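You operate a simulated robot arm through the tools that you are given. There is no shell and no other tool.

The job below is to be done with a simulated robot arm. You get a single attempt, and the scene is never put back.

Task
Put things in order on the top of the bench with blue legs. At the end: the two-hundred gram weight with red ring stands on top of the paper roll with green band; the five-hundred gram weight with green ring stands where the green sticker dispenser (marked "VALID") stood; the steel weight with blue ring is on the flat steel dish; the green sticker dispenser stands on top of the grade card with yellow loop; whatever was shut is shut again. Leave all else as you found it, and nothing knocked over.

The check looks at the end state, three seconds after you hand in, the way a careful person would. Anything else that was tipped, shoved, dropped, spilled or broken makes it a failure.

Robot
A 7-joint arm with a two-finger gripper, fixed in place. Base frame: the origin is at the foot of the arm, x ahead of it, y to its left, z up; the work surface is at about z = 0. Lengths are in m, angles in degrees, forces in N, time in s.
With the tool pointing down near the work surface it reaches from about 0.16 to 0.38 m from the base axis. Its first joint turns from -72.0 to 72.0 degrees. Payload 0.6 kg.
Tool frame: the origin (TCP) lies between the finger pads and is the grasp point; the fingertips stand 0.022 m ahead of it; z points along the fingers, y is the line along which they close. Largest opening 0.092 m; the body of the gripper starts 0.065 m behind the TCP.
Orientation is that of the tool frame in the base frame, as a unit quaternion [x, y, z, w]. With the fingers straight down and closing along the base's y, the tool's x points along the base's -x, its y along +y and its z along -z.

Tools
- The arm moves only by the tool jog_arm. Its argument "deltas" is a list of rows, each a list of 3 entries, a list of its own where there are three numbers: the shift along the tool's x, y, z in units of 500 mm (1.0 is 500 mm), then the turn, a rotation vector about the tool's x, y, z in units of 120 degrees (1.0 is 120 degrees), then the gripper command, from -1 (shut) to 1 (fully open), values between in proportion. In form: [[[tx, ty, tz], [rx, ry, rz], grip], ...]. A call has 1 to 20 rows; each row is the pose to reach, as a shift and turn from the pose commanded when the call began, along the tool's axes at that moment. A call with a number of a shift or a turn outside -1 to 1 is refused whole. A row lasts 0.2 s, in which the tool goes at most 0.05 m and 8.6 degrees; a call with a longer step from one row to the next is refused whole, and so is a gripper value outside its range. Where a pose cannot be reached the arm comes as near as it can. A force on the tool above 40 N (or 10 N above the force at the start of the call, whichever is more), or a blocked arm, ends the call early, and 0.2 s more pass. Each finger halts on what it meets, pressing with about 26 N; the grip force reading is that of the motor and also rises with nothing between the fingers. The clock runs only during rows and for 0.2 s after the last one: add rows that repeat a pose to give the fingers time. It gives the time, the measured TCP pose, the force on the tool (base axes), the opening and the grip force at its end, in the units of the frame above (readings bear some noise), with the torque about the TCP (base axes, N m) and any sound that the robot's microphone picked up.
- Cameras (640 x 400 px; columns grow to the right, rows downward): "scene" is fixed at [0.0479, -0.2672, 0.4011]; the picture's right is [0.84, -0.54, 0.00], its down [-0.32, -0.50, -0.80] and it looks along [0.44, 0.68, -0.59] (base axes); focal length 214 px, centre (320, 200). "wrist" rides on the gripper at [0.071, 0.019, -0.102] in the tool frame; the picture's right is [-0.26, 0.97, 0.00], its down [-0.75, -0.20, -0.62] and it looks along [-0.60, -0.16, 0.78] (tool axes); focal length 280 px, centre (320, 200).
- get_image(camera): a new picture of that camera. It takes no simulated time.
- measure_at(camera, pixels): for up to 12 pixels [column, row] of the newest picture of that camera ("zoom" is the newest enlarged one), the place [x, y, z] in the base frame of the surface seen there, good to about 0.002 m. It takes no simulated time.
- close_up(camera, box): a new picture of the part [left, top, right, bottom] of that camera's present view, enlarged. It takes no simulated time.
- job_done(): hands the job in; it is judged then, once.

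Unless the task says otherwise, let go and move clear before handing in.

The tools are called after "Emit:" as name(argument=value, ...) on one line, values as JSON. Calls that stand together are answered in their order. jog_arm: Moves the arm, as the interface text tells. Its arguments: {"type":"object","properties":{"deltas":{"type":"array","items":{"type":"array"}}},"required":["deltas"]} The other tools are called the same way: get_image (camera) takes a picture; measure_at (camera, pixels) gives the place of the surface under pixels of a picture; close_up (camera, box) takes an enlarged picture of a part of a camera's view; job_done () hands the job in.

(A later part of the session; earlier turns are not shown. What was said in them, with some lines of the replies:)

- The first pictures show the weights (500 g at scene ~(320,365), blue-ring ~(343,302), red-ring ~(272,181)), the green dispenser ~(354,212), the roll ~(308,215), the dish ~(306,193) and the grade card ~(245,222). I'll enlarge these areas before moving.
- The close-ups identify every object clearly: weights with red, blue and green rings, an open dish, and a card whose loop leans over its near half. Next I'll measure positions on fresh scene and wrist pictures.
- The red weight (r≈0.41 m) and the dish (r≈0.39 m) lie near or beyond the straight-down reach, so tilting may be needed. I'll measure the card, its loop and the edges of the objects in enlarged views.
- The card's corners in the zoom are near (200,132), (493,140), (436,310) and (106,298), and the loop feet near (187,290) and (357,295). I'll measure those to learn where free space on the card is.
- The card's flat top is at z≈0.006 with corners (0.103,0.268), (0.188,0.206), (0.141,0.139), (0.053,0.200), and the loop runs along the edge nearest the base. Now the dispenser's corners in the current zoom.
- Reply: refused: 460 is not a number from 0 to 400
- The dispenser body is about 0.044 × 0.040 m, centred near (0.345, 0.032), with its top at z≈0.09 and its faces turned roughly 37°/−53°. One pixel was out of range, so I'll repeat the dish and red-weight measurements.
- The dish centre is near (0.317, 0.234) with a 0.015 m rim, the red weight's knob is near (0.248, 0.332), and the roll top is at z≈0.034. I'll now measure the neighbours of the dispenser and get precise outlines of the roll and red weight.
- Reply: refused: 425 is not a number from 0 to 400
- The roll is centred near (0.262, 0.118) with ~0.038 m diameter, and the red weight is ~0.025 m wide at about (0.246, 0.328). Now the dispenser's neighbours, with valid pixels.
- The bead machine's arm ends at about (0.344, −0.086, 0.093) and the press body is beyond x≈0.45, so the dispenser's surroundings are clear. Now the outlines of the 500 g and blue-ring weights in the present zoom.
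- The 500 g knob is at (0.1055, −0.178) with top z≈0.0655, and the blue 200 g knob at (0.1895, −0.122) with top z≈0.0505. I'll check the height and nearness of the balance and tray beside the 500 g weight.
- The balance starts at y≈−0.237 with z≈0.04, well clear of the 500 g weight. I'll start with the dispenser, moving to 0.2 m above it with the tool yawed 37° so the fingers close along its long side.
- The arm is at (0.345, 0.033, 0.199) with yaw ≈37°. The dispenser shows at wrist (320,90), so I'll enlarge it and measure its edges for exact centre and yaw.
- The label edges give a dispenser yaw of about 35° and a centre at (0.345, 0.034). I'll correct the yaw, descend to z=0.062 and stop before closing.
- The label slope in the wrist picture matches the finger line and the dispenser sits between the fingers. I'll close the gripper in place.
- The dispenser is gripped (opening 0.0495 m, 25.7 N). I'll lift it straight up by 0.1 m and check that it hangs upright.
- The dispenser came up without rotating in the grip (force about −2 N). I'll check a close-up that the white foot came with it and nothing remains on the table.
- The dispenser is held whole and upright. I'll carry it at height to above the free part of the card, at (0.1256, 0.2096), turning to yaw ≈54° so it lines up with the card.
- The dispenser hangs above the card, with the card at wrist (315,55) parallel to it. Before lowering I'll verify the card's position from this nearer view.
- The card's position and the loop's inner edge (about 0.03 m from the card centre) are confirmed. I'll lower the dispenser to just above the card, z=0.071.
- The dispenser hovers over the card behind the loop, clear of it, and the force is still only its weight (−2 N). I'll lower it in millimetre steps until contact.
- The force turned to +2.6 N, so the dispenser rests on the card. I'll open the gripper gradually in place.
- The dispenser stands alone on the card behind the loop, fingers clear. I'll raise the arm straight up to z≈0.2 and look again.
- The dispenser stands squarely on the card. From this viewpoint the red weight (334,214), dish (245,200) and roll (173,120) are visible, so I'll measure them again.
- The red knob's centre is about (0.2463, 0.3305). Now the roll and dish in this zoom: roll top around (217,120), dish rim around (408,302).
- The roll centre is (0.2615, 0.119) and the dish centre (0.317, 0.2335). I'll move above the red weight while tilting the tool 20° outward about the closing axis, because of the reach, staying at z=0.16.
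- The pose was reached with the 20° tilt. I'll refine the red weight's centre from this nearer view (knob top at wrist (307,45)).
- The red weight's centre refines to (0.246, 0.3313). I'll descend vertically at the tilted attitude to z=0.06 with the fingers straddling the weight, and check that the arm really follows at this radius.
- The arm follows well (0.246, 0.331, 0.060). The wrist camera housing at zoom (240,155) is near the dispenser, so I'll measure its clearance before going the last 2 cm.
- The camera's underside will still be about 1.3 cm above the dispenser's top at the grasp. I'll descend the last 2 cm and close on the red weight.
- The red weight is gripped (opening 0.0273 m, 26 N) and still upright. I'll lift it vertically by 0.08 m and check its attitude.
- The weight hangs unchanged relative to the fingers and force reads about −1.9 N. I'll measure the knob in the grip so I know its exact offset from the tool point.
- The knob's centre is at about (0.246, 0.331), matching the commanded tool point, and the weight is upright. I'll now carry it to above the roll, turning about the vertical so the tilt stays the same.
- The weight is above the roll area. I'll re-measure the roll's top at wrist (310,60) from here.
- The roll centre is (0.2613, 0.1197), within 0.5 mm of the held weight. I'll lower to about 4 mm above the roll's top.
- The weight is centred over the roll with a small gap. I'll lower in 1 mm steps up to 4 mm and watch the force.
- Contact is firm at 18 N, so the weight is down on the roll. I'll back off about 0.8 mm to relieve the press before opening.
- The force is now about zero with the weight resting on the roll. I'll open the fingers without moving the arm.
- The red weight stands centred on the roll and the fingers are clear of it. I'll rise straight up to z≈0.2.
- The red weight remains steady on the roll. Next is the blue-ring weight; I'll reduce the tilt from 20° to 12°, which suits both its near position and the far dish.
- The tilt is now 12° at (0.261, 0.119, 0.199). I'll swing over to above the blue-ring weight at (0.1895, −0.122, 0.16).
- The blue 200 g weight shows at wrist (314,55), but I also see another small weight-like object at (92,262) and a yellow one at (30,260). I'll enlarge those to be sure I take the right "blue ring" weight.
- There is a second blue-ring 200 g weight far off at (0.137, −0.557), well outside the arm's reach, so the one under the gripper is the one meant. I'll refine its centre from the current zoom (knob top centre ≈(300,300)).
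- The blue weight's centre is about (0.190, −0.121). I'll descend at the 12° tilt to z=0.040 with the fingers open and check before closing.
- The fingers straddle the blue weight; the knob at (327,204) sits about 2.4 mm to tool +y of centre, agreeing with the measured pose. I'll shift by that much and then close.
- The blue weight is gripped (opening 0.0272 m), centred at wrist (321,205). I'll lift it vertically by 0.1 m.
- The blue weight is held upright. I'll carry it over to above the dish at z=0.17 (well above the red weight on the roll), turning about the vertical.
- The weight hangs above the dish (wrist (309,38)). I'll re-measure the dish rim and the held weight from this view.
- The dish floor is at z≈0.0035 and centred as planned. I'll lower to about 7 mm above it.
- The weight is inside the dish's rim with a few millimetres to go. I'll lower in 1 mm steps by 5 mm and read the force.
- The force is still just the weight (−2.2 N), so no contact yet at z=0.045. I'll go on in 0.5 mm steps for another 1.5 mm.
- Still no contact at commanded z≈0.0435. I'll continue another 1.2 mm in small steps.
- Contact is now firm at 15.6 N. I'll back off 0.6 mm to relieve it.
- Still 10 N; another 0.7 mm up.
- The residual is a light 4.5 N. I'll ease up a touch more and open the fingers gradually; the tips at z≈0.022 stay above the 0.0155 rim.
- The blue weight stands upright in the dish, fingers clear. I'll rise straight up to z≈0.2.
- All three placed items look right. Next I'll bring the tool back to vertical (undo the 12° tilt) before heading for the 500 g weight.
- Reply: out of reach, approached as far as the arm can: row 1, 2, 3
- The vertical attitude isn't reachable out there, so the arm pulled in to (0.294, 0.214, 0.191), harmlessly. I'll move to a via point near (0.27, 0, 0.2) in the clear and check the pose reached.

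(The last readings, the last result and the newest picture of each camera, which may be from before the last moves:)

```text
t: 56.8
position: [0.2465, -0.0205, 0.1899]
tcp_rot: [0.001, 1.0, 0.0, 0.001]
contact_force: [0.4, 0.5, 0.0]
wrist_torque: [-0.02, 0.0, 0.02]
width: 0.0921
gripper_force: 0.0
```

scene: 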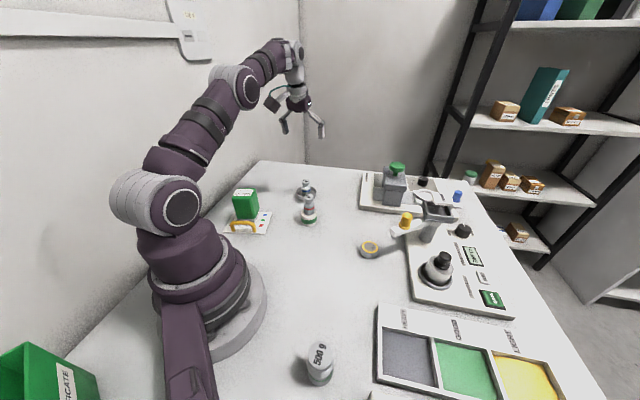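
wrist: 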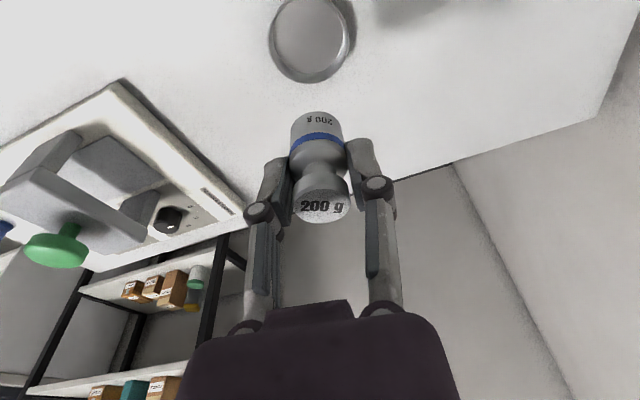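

The commanded pose follows the reached one: now (0.2465, −0.0205, 0.190) at yaw 0. I'll move on to above the 500 g weight at (0.1055, −0.178, 0.17) with yaw −59.4°.

Emit:
jog_arm(deltas=[[[0.0282, -0.0315, 0.004], [0, 0, 0.0495], 1], [[0.0564, -0.063, 0.008], [0, 0, 0.099], 1], [[0.0846, -0.0945, 0.012], [0, 0, 0.1485], 1], [[0.1128, -0.126, 0.016], [0, 0, 0.198], 1], [[0.141, -0.1575, 0.02], [0, 0, 0.2475], 1], [[0.1692, -0.189, 0.024], [0, 0, 0.297], 1], [[0.1974, -0.2205, 0.028], [0, 0, 0.3465], 1], [[0.2256, -0.252, 0.032], [0, 0, 0.396], 1], [[0.2538, -0.2835, 0.036], [0, 0, 0.4455], 1], [[0.282, -0.315, 0.04], [0, 0, 0.495], 1], [[0.282, -0.315, 0.04], [0, 0, 0.495], 1]])

Emit:
get_image(camera="scene")

Emit:
get_image(camera="wrist")

```text
t: 59.2
position: [0.1059, -0.179, 0.1712]
tcp_rot: [0.496, 0.868, 0.001, 0.001]
contact_force: [0.1, -0.8, -1.1]
wrist_torque: [-0.01, 0.01, 0.06]
width: 0.092
gripper_force: 0.2
```

```text
taken
```

scene: 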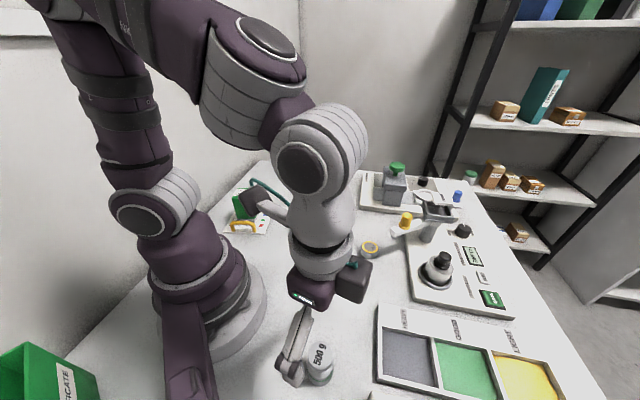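

```text
taken
```

wrist: 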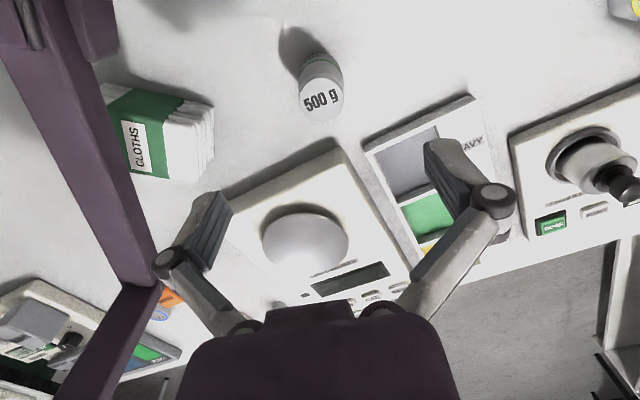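

The 500 g weight is at wrist (321,90). A purple beam lies at the left of the view near the left finger, so I'll measure its distance, along with the weight's top.

Emit:
measure_at(camera="wrist", pixels=[[60, 100], [100, 180], [140, 270], [120, 340], [20, 30], [150, 130], [200, 150], [322, 98], [90, 20], [250, 190], [165, 255], [110, 210]])

Emit:
close_up(camera="wrist", box=[270, 30, 370, 130])

```text
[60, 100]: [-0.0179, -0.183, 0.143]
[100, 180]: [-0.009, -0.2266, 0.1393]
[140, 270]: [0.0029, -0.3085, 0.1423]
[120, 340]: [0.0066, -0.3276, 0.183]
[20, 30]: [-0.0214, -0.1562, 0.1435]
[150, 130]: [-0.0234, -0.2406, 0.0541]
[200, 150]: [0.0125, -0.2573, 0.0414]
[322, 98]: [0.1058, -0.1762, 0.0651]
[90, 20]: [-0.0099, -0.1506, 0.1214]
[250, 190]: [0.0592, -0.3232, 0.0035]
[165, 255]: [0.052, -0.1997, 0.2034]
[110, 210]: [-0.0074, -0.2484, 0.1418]
```

```text
4.00 times, centred on (320, 80) of wrist
```

zoom: 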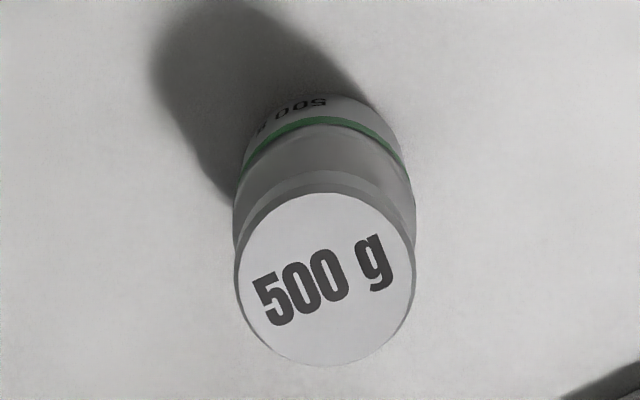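

The beam (x≈0) and the CLOTHS box are about 5 cm from where the left finger will be, so the approach is clear. Now the exact centre of the 500 g knob (zoom centre ≈(327,280)).

Emit:
measure_at(camera="zoom", pixels=[[327, 280], [250, 280], [405, 280], [327, 203], [327, 358], [270, 225], [384, 335], [384, 225], [270, 335], [330, 150], [245, 190], [410, 190]])

```text
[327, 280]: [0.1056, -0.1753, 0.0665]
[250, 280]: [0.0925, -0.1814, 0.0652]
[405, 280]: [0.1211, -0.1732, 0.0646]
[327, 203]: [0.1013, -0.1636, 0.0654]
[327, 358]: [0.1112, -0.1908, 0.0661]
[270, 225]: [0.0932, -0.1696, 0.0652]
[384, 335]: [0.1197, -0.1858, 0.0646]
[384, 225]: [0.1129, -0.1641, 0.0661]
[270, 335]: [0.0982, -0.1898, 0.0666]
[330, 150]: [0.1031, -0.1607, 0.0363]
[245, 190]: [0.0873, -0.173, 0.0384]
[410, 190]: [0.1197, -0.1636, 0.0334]
```

The 500 g weight is centred at (0.1063, −0.1773). I'll descend vertically to z=0.040 with the fingers open.

Emit:
jog_arm(deltas=[[[0.0011, 0.002, 0.04], [0, 0, 0], 1], [[0.0011, 0.002, 0.09], [0, 0, 0], 1], [[0.0011, 0.002, 0.14], [0, 0, 0], 1], [[0.0011, 0.002, 0.19], [0, 0, 0], 1], [[0.0011, 0.002, 0.235], [0, 0, 0], 1], [[0.0011, 0.002, 0.26], [0, 0, 0], 1], [[0.0011, 0.002, 0.26], [0, 0, 0], 1]])

Emit:
get_image(camera="wrist")

Emit:
get_image(camera="scene")

```text
t: 60.8
position: [0.107, -0.1755, 0.0394]
tcp_rot: [0.496, 0.868, 0.0, 0.001]
contact_force: [0.0, 0.1, 0.5]
wrist_torque: [-0.01, -0.01, 0.01]
width: 0.0922
gripper_force: 0.1
```

```text
taken
```

wrist: 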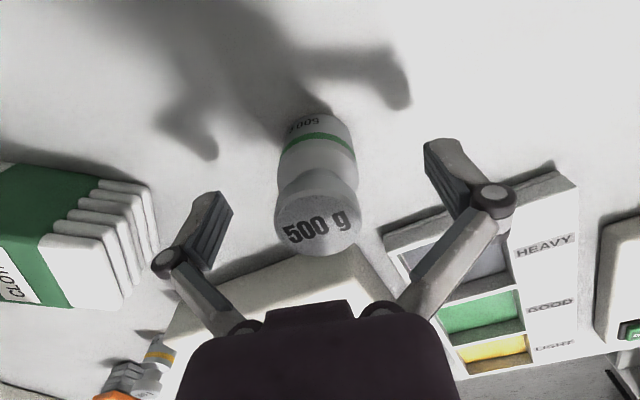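

```text
taken
```

scene: 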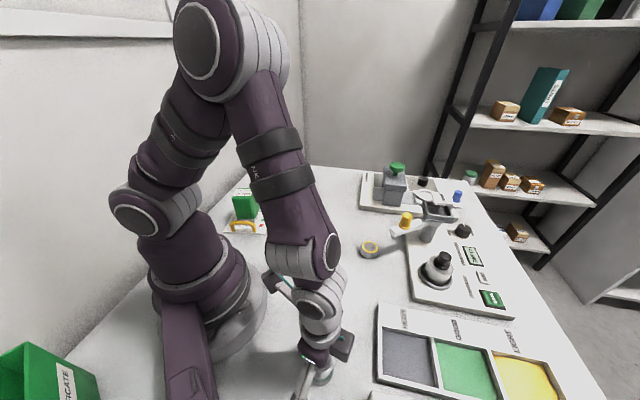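

The knob's centre at (318,226) matches the tool axis almost exactly. I'll close on the 500 g weight.

Emit:
jog_arm(deltas=[[[0, 0, 0], [0, 0, 0], 0.6], [[0, 0, 0], [0, 0, 0], 0.2], [[0, 0, 0], [0, 0, 0], -0.2], [[0, 0, 0], [0, 0, 0], -0.6], [[0, 0, 0], [0, 0, 0], -1], [[0, 0, 0], [0, 0, 0], -1], [[0, 0, 0], [0, 0, 0], -1]])

Emit:
get_image(camera="wrist")

```text
t: 62.4
position: [0.1073, -0.1757, 0.0411]
tcp_rot: [0.495, 0.869, 0.001, 0.001]
contact_force: [-3.2, -1.7, 8.0]
wrist_torque: [-0.11, 0.14, 0.05]
width: 0.0372
gripper_force: 26.3
```

```text
taken
```

wrist: 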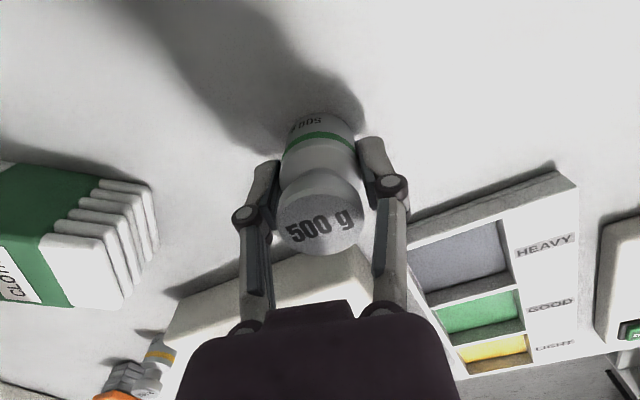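

The 500 g weight is gripped (opening 0.0372 m, 26 N). I'll lift it slowly by 0.1 m.

Emit:
jog_arm(deltas=[[[0, 0, -0.006], [0, 0, 0], -1], [[0, 0, -0.018], [0, 0, 0], -1], [[0, 0, -0.036], [0, 0, 0], -1], [[0, 0, -0.06], [0, 0, 0], -1], [[0, 0, -0.09], [0, 0, 0], -1], [[0, 0, -0.125], [0, 0, 0], -1], [[0, 0, -0.16], [0, 0, 0], -1], [[0, 0, -0.19], [0, 0, 0], -1], [[0, 0, -0.2], [0, 0, 0], -1], [[0, 0, -0.2], [0, 0, 0], -1]])

Emit:
get_image(camera="wrist")

Emit:
get_image(camera="scene")

```text
t: 64.6
position: [0.107, -0.1752, 0.1392]
tcp_rot: [0.496, 0.868, 0.0, 0.001]
contact_force: [-0.6, 0.1, -4.5]
wrist_torque: [0.01, 0.0, 0.01]
width: 0.0368
gripper_force: 25.8
```

```text
taken
```

wrist: 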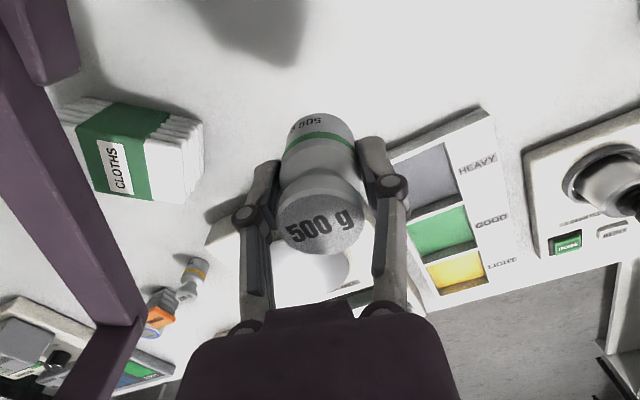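

```text
taken
```

scene: 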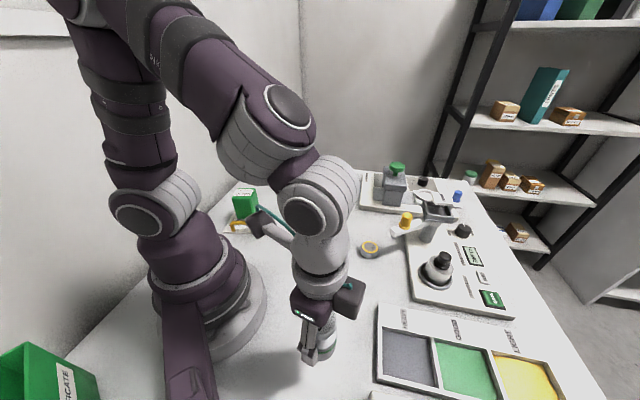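

The 500 g weight is held firmly (−4.5 N). I'll carry it at weight-bottom height ≈0.1 m to above the dispenser's old spot (0.345, 0.034), yaw 5.6°.

Emit:
jog_arm(deltas=[[[0.0038, 0.0196, -0.004], [0, 0, -0.0169], -1], [[0.0113, 0.0587, -0.01], [0, 0, -0.0508], -1], [[0.0188, 0.0978, -0.016], [0, 0, -0.0846], -1], [[0.0263, 0.137, -0.02], [0, 0, -0.1185], -1], [[0.0338, 0.1761, -0.02], [0, 0, -0.1524], -1], [[0.0413, 0.2153, -0.02], [0, 0, -0.1862], -1], [[0.0488, 0.2544, -0.02], [0, 0, -0.2201], -1], [[0.0563, 0.2935, -0.02], [0, 0, -0.2539], -1], [[0.0639, 0.3327, -0.02], [0, 0, -0.2878], -1], [[0.0714, 0.3718, -0.02], [0, 0, -0.3216], -1], [[0.0789, 0.411, -0.02], [0, 0, -0.3555], -1], [[0.0864, 0.4501, -0.02], [0, 0, -0.3894], -1], [[0.0939, 0.4893, -0.02], [0, 0, -0.4232], -1], [[0.1014, 0.5284, -0.02], [0, 0, -0.4571], -1], [[0.1089, 0.5675, -0.02], [0, 0, -0.4909], -1], [[0.1164, 0.6066, -0.02], [0, 0, -0.5248], -1], [[0.1202, 0.6262, -0.02], [0, 0, -0.5417], -1], [[0.1202, 0.6262, -0.02], [0, 0, -0.5417], -1]])

Emit:
get_image(camera="wrist")

Emit:
get_image(camera="scene")

```text
t: 68.4
position: [0.3475, 0.0358, 0.1521]
tcp_rot: [-0.049, 0.999, 0.0, 0.001]
contact_force: [-1.0, -0.3, -4.4]
wrist_torque: [-0.01, -0.02, 0.0]
width: 0.0371
gripper_force: 26.2
```

```text
taken
```

wrist: 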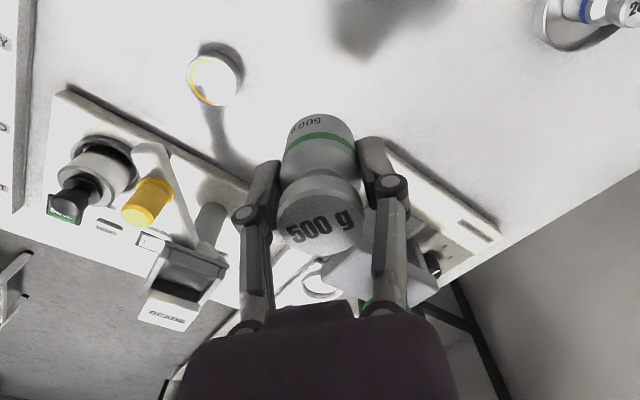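

```text
taken
```

scene: 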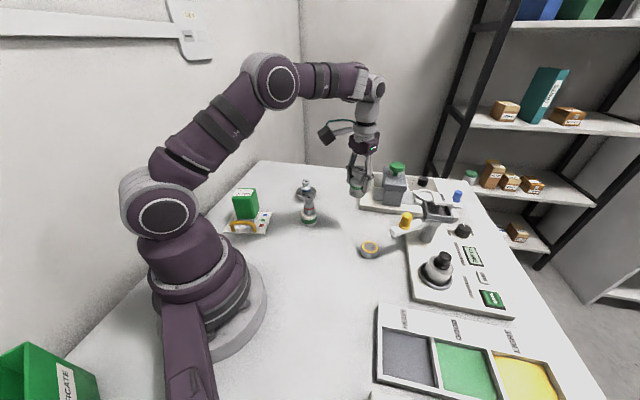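

The arm reads (0.3475, 0.0358), about 2.5 mm off. I'll measure the held weight's knob directly to correct its position.

Emit:
close_up(camera="wrist", box=[260, 100, 380, 260])

Emit:
measure_at(camera="zoom", pixels=[[320, 310], [230, 310], [410, 310], [320, 270], [320, 355], [320, 60], [270, 290], [370, 335], [370, 285], [270, 335]])

Emit:
close_up(camera="scene", box=[310, 140, 410, 240])

```text
2.50 times, centred on (320, 180) of wrist
```

zoom: 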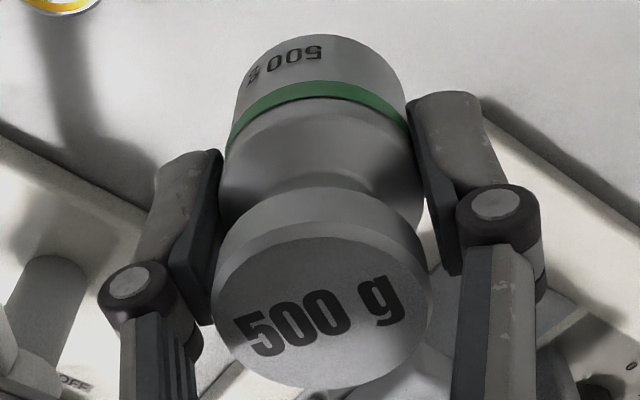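

```text
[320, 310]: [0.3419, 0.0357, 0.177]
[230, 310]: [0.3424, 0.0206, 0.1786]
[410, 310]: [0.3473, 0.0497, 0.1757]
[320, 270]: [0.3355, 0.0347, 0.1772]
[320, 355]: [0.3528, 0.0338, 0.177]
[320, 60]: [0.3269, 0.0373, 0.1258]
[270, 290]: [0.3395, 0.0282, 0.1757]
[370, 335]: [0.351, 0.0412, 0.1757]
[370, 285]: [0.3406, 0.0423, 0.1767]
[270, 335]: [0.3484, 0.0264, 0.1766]
```

```text
4.00 times, centred on (360, 190) of scene
```

zoom: 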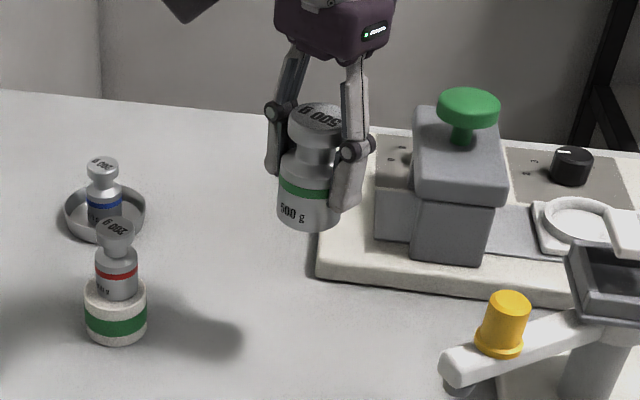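

By vision the held weight is at (0.345, 0.035), right over the dispenser's old place (0.345, 0.034). I'll lower it to about 8 mm above the table.

Emit:
jog_arm(deltas=[[[0, 0, 0.02], [0, 0, 0], -1], [[0, 0, 0.06], [0, 0, 0], -1], [[0, 0, 0.1], [0, 0, 0], -1], [[0, 0, 0.14], [0, 0, 0], -1], [[0, 0, 0.175], [0, 0, 0], -1], [[0, 0, 0.204], [0, 0, 0], -1], [[0, 0, 0.204], [0, 0, 0], -1]])

Emit:
close_up(camera="scene", box=[310, 160, 410, 260])

Emit:
get_image(camera="wrist")

```text
t: 70.0
position: [0.345, 0.0346, 0.0492]
tcp_rot: [-0.049, 0.999, 0.0, 0.001]
contact_force: [-0.4, -0.2, -4.7]
wrist_torque: [-0.01, -0.03, -0.01]
width: 0.037
gripper_force: 26.5
```

```text
4.00 times, centred on (360, 210) of scene
```

zoom: 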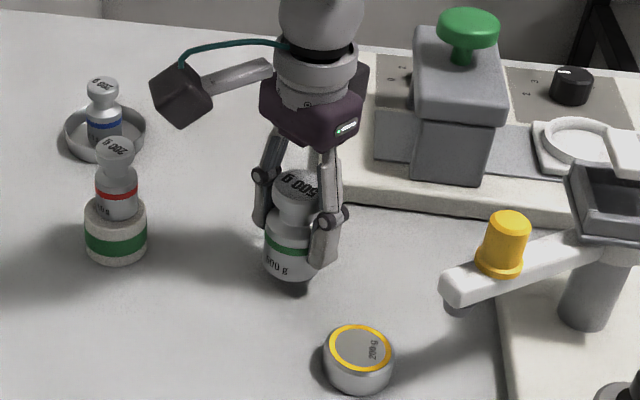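

```text
taken
```

wrist: 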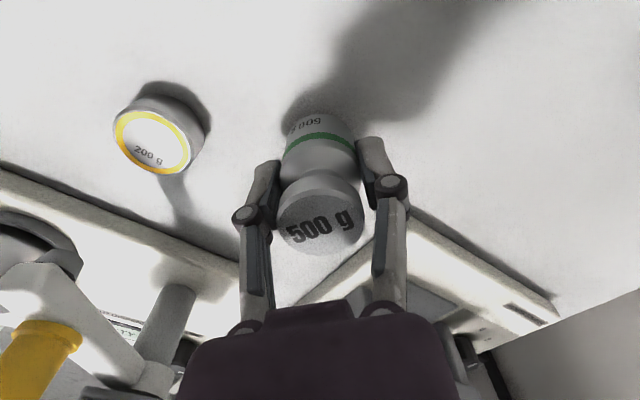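

The weight is about 8 mm above the table (z=0.0492). I'll lower another 6 mm in 1 mm steps.

Emit:
jog_arm(deltas=[[[0, 0, 0.002], [0, 0, 0], -1], [[0, 0, 0.004], [0, 0, 0], -1], [[0, 0, 0.006], [0, 0, 0], -1], [[0, 0, 0.008], [0, 0, 0], -1], [[0, 0, 0.01], [0, 0, 0], -1], [[0, 0, 0.012], [0, 0, 0], -1], [[0, 0, 0.012], [0, 0, 0], -1]])

```text
t: 71.6
position: [0.3446, 0.0356, 0.0434]
tcp_rot: [-0.049, 0.999, 0.0, 0.001]
contact_force: [0.5, 0.7, -5.4]
wrist_torque: [0.01, -0.02, -0.03]
width: 0.0368
gripper_force: 26.2
```

No contact yet (−5.4 N is just the weight). I'll take three more 0.5 mm steps.

Emit:
jog_arm(deltas=[[[0, 0, 0.001], [0, 0, 0], -1], [[0, 0, 0.002], [0, 0, 0], -1], [[0, 0, 0.003], [0, 0, 0], -1], [[0, 0, 0.003], [0, 0, 0], -1]])

```text
t: 72.6
position: [0.3452, 0.0339, 0.0419]
tcp_rot: [-0.049, 0.999, 0.0, 0.0]
contact_force: [0.2, 0.6, -4.9]
wrist_torque: [-0.01, -0.05, 0.0]
width: 0.0369
gripper_force: 26.9
```

Still hanging free at z≈0.042. Another 1.2 mm in small steps.

Emit:
jog_arm(deltas=[[[0, 0, 0.0008], [0, 0, 0], -1], [[0, 0, 0.0016], [0, 0, 0], -1], [[0, 0, 0.0024], [0, 0, 0], -1], [[0, 0, 0.0024], [0, 0, 0], -1]])

```text
t: 73.6
position: [0.3448, 0.035, 0.0415]
tcp_rot: [-0.049, 0.999, 0.0, 0.001]
contact_force: [-0.5, -0.6, -4.3]
wrist_torque: [0.02, -0.01, 0.01]
width: 0.0368
gripper_force: 26.5
```

Force −4.3 N, perhaps just about to touch. Another 0.8 mm in fine steps.

Emit:
jog_arm(deltas=[[[0, 0, 0.0008], [0, 0, 0], -1], [[0, 0, 0.0016], [0, 0, 0], -1], [[0, 0, 0.0016], [0, 0, 0], -1]])

```text
t: 74.4
position: [0.3448, 0.0354, 0.04]
tcp_rot: [-0.049, 0.999, 0.0, 0.001]
contact_force: [-6.4, -2.0, 17.3]
wrist_torque: [-0.03, 0.23, -0.06]
width: 0.037
gripper_force: 26.2
```

Contact: 17 N. I'll back off about 0.7 mm to relieve it.

Emit:
jog_arm(deltas=[[[0, 0, -0.0013], [0, 0, 0], -1], [[0, 0, -0.0013], [0, 0, 0], -1]])

```text
t: 75.0
position: [0.3452, 0.0356, 0.0413]
tcp_rot: [-0.049, 0.999, 0.0, 0.001]
contact_force: [0.8, 0.1, -5.6]
wrist_torque: [-0.02, -0.02, -0.04]
width: 0.0372
gripper_force: 25.4
```

It is hanging again, under half a millimetre above the table. I'll lower 0.4 mm and open gently, only to about 0.065 m to stay clear of the yellow-ring weight.

Emit:
jog_arm(deltas=[[[0, 0, 0.0008], [0, 0, 0], -1], [[0, 0, 0.0008], [0, 0, 0], -1]])

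```text
t: 75.6
position: [0.3452, 0.0351, 0.0404]
tcp_rot: [-0.049, 0.999, 0.0, 0.001]
contact_force: [-5.3, 0.7, 10.0]
wrist_torque: [-0.01, 0.06, -0.03]
width: 0.0369
gripper_force: 25.7
```

It is in light contact (10 N). I'll open now without moving the arm.

Emit:
jog_arm(deltas=[[[0, 0, -0.0003], [0, 0, 0], -1], [[0, 0, -0.0003], [0, 0, 0], -0.1], [[0, 0, -0.0003], [0, 0, 0], 0.1], [[0, 0, -0.0003], [0, 0, 0], 0.4], [[0, 0, -0.0003], [0, 0, 0], 0.4], [[0, 0, -0.0003], [0, 0, 0], 0.4]])

Emit:
close_up(camera="scene", box=[310, 160, 410, 260])

Emit:
get_image(camera="wrist")

```text
t: 77.0
position: [0.3437, 0.0356, 0.0398]
tcp_rot: [-0.049, 0.999, 0.0, 0.0]
contact_force: [0.9, 0.6, -0.3]
wrist_torque: [0.03, 0.02, 0.03]
width: 0.0644
gripper_force: 0.2
```

```text
4.00 times, centred on (360, 210) of scene
```

zoom: 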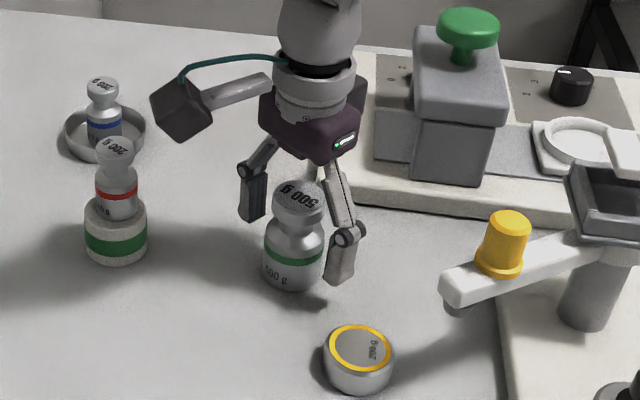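

```text
taken
```

wrist: 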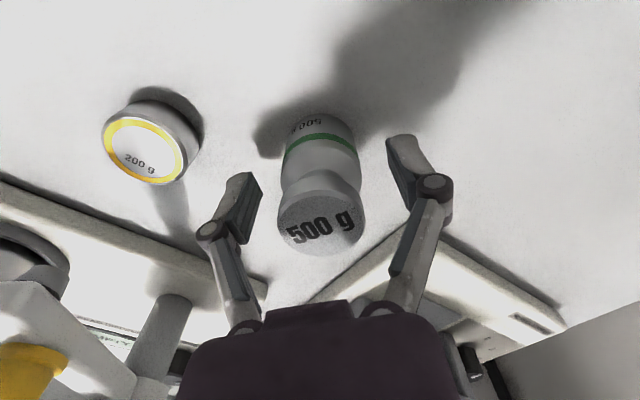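

The 500 g weight stands upright and free. I'll rise straight up 0.15 m.

Emit:
jog_arm(deltas=[[[0, 0, -0.01], [0, 0, 0], 0.4], [[0, 0, -0.04], [0, 0, 0], 0.4], [[0, 0, -0.09], [0, 0, 0], 0.4], [[0, 0, -0.15], [0, 0, 0], 0.4], [[0, 0, -0.21], [0, 0, 0], 0.4], [[0, 0, -0.27], [0, 0, 0], 0.6], [[0, 0, -0.32], [0, 0, 0], 0.8], [[0, 0, -0.32], [0, 0, 0], 1]])

Emit:
get_image(camera="scene")

Emit:
get_image(camera="wrist")

```text
t: 78.8
position: [0.3455, 0.0333, 0.2]
tcp_rot: [-0.049, 0.999, 0.001, 0.001]
contact_force: [0.0, 0.4, 0.0]
wrist_torque: [-0.02, 0.0, -0.04]
width: 0.0919
gripper_force: 0.0
```

```text
taken
```

scene: 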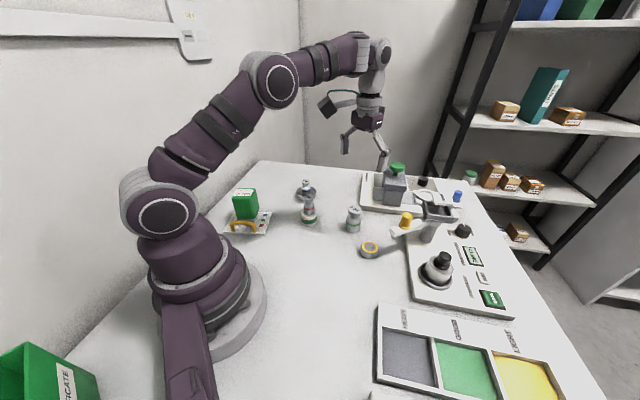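

```text
taken
```

wrist: 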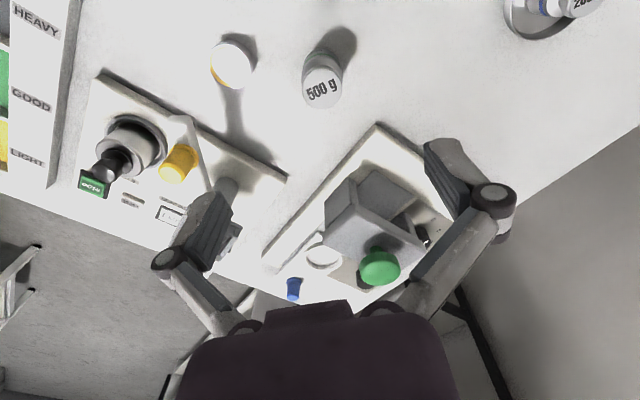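

Everything is in place and the arm is clear. I'll verify positions with enlarged views of the 500 g weight, the roll and dish, and the card.

Emit:
close_up(camera="wrist", box=[280, 30, 370, 120])

Emit:
measure_at(camera="zoom", pixels=[[307, 245], [230, 245], [385, 245], [307, 180], [307, 310], [340, 100], [260, 150], [400, 130]])

Emit:
close_up(camera="scene", box=[210, 160, 400, 280])

Emit:
measure_at(camera="zoom", pixels=[[485, 165], [482, 240], [312, 135], [314, 170], [310, 205], [320, 75], [319, 105], [118, 110], [120, 180], [60, 240], [190, 240], [205, 175]])

Emit:
close_up(camera="scene", box=[220, 170, 330, 240])

```text
4.44 times, centred on (325, 75) of wrist
```

zoom: 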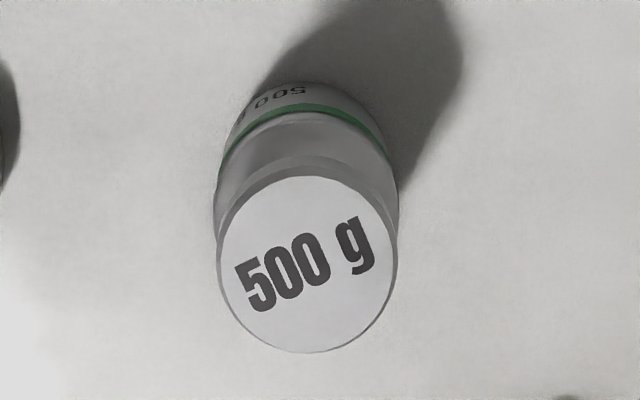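

```text
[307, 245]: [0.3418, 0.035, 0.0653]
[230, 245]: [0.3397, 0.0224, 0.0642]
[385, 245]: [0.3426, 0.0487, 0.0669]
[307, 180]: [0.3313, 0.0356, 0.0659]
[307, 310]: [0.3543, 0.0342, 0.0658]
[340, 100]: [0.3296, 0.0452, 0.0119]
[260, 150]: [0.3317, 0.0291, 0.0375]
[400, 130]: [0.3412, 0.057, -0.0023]
```

```text
3.33 times, centred on (305, 220) of scene
```

zoom: 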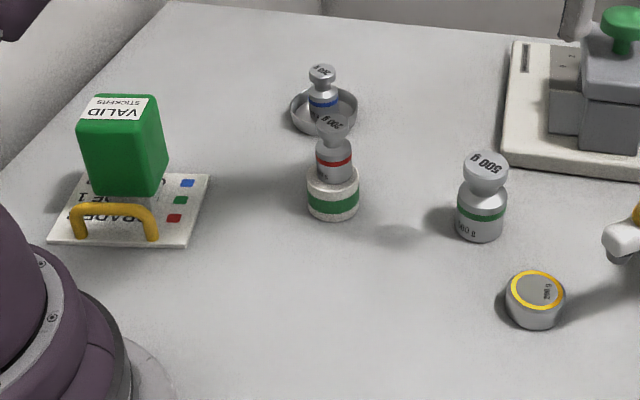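

```text
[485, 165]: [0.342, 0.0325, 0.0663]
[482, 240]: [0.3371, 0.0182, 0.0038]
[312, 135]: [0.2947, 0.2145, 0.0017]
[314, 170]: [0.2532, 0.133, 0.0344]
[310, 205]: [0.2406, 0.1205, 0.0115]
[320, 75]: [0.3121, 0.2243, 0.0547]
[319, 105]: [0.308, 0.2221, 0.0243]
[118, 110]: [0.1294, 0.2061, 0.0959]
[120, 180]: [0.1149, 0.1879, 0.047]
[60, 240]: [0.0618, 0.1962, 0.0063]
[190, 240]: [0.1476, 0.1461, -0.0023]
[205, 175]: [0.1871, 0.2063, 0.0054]
```

```text
5.71 times, centred on (275, 205) of scene
```

zoom: 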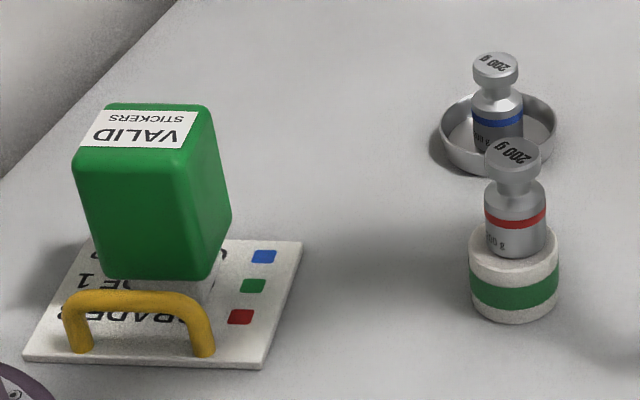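

The 500 g weight stands at about (0.344, 0.035), on the dispenser's old spot. The red weight is upright on the roll, the blue weight is upright in the dish and the dispenser stands flat on the card behind the loop. Roll, dish and yellow-ring weight appear at the same pixels as before, I opened nothing that was shut, and the arm is clear, so I'm handing the job in.

Emit:
job_done()

```text
The job is handed in.
```

The final pictures show all four items where you asked, and I have handed the job in. I have had no result from the check yet.

| Item | Where it stands now |
|---|---|
| Two-hundred gram weight, red ring | Upright and centred on the paper roll with green band |
| Five-hundred gram weight, green ring | At about (0.344, 0.035), within about 2 mm of the dispenser's old spot |
| Steel weight, blue ring | Upright in the flat steel dish |
| Green "VALID" dispenser | Standing on the grade card behind the yellow loop, not touching it |

- **Which blue-ring weight:** there is a second 200 g weight with a blue ring far to the right, at about (0.137, −0.557). It is well beyond the arm's reach, so I used the near one.
- **What was shut:** I opened nothing, so there was nothing to shut again.
- **Everything else:** the paper roll, dish and yellow-ring weight are in the same places as before. Nothing was knocked over, and the arm is about 0.1 m clear above the 500 g weight with the gripper open.
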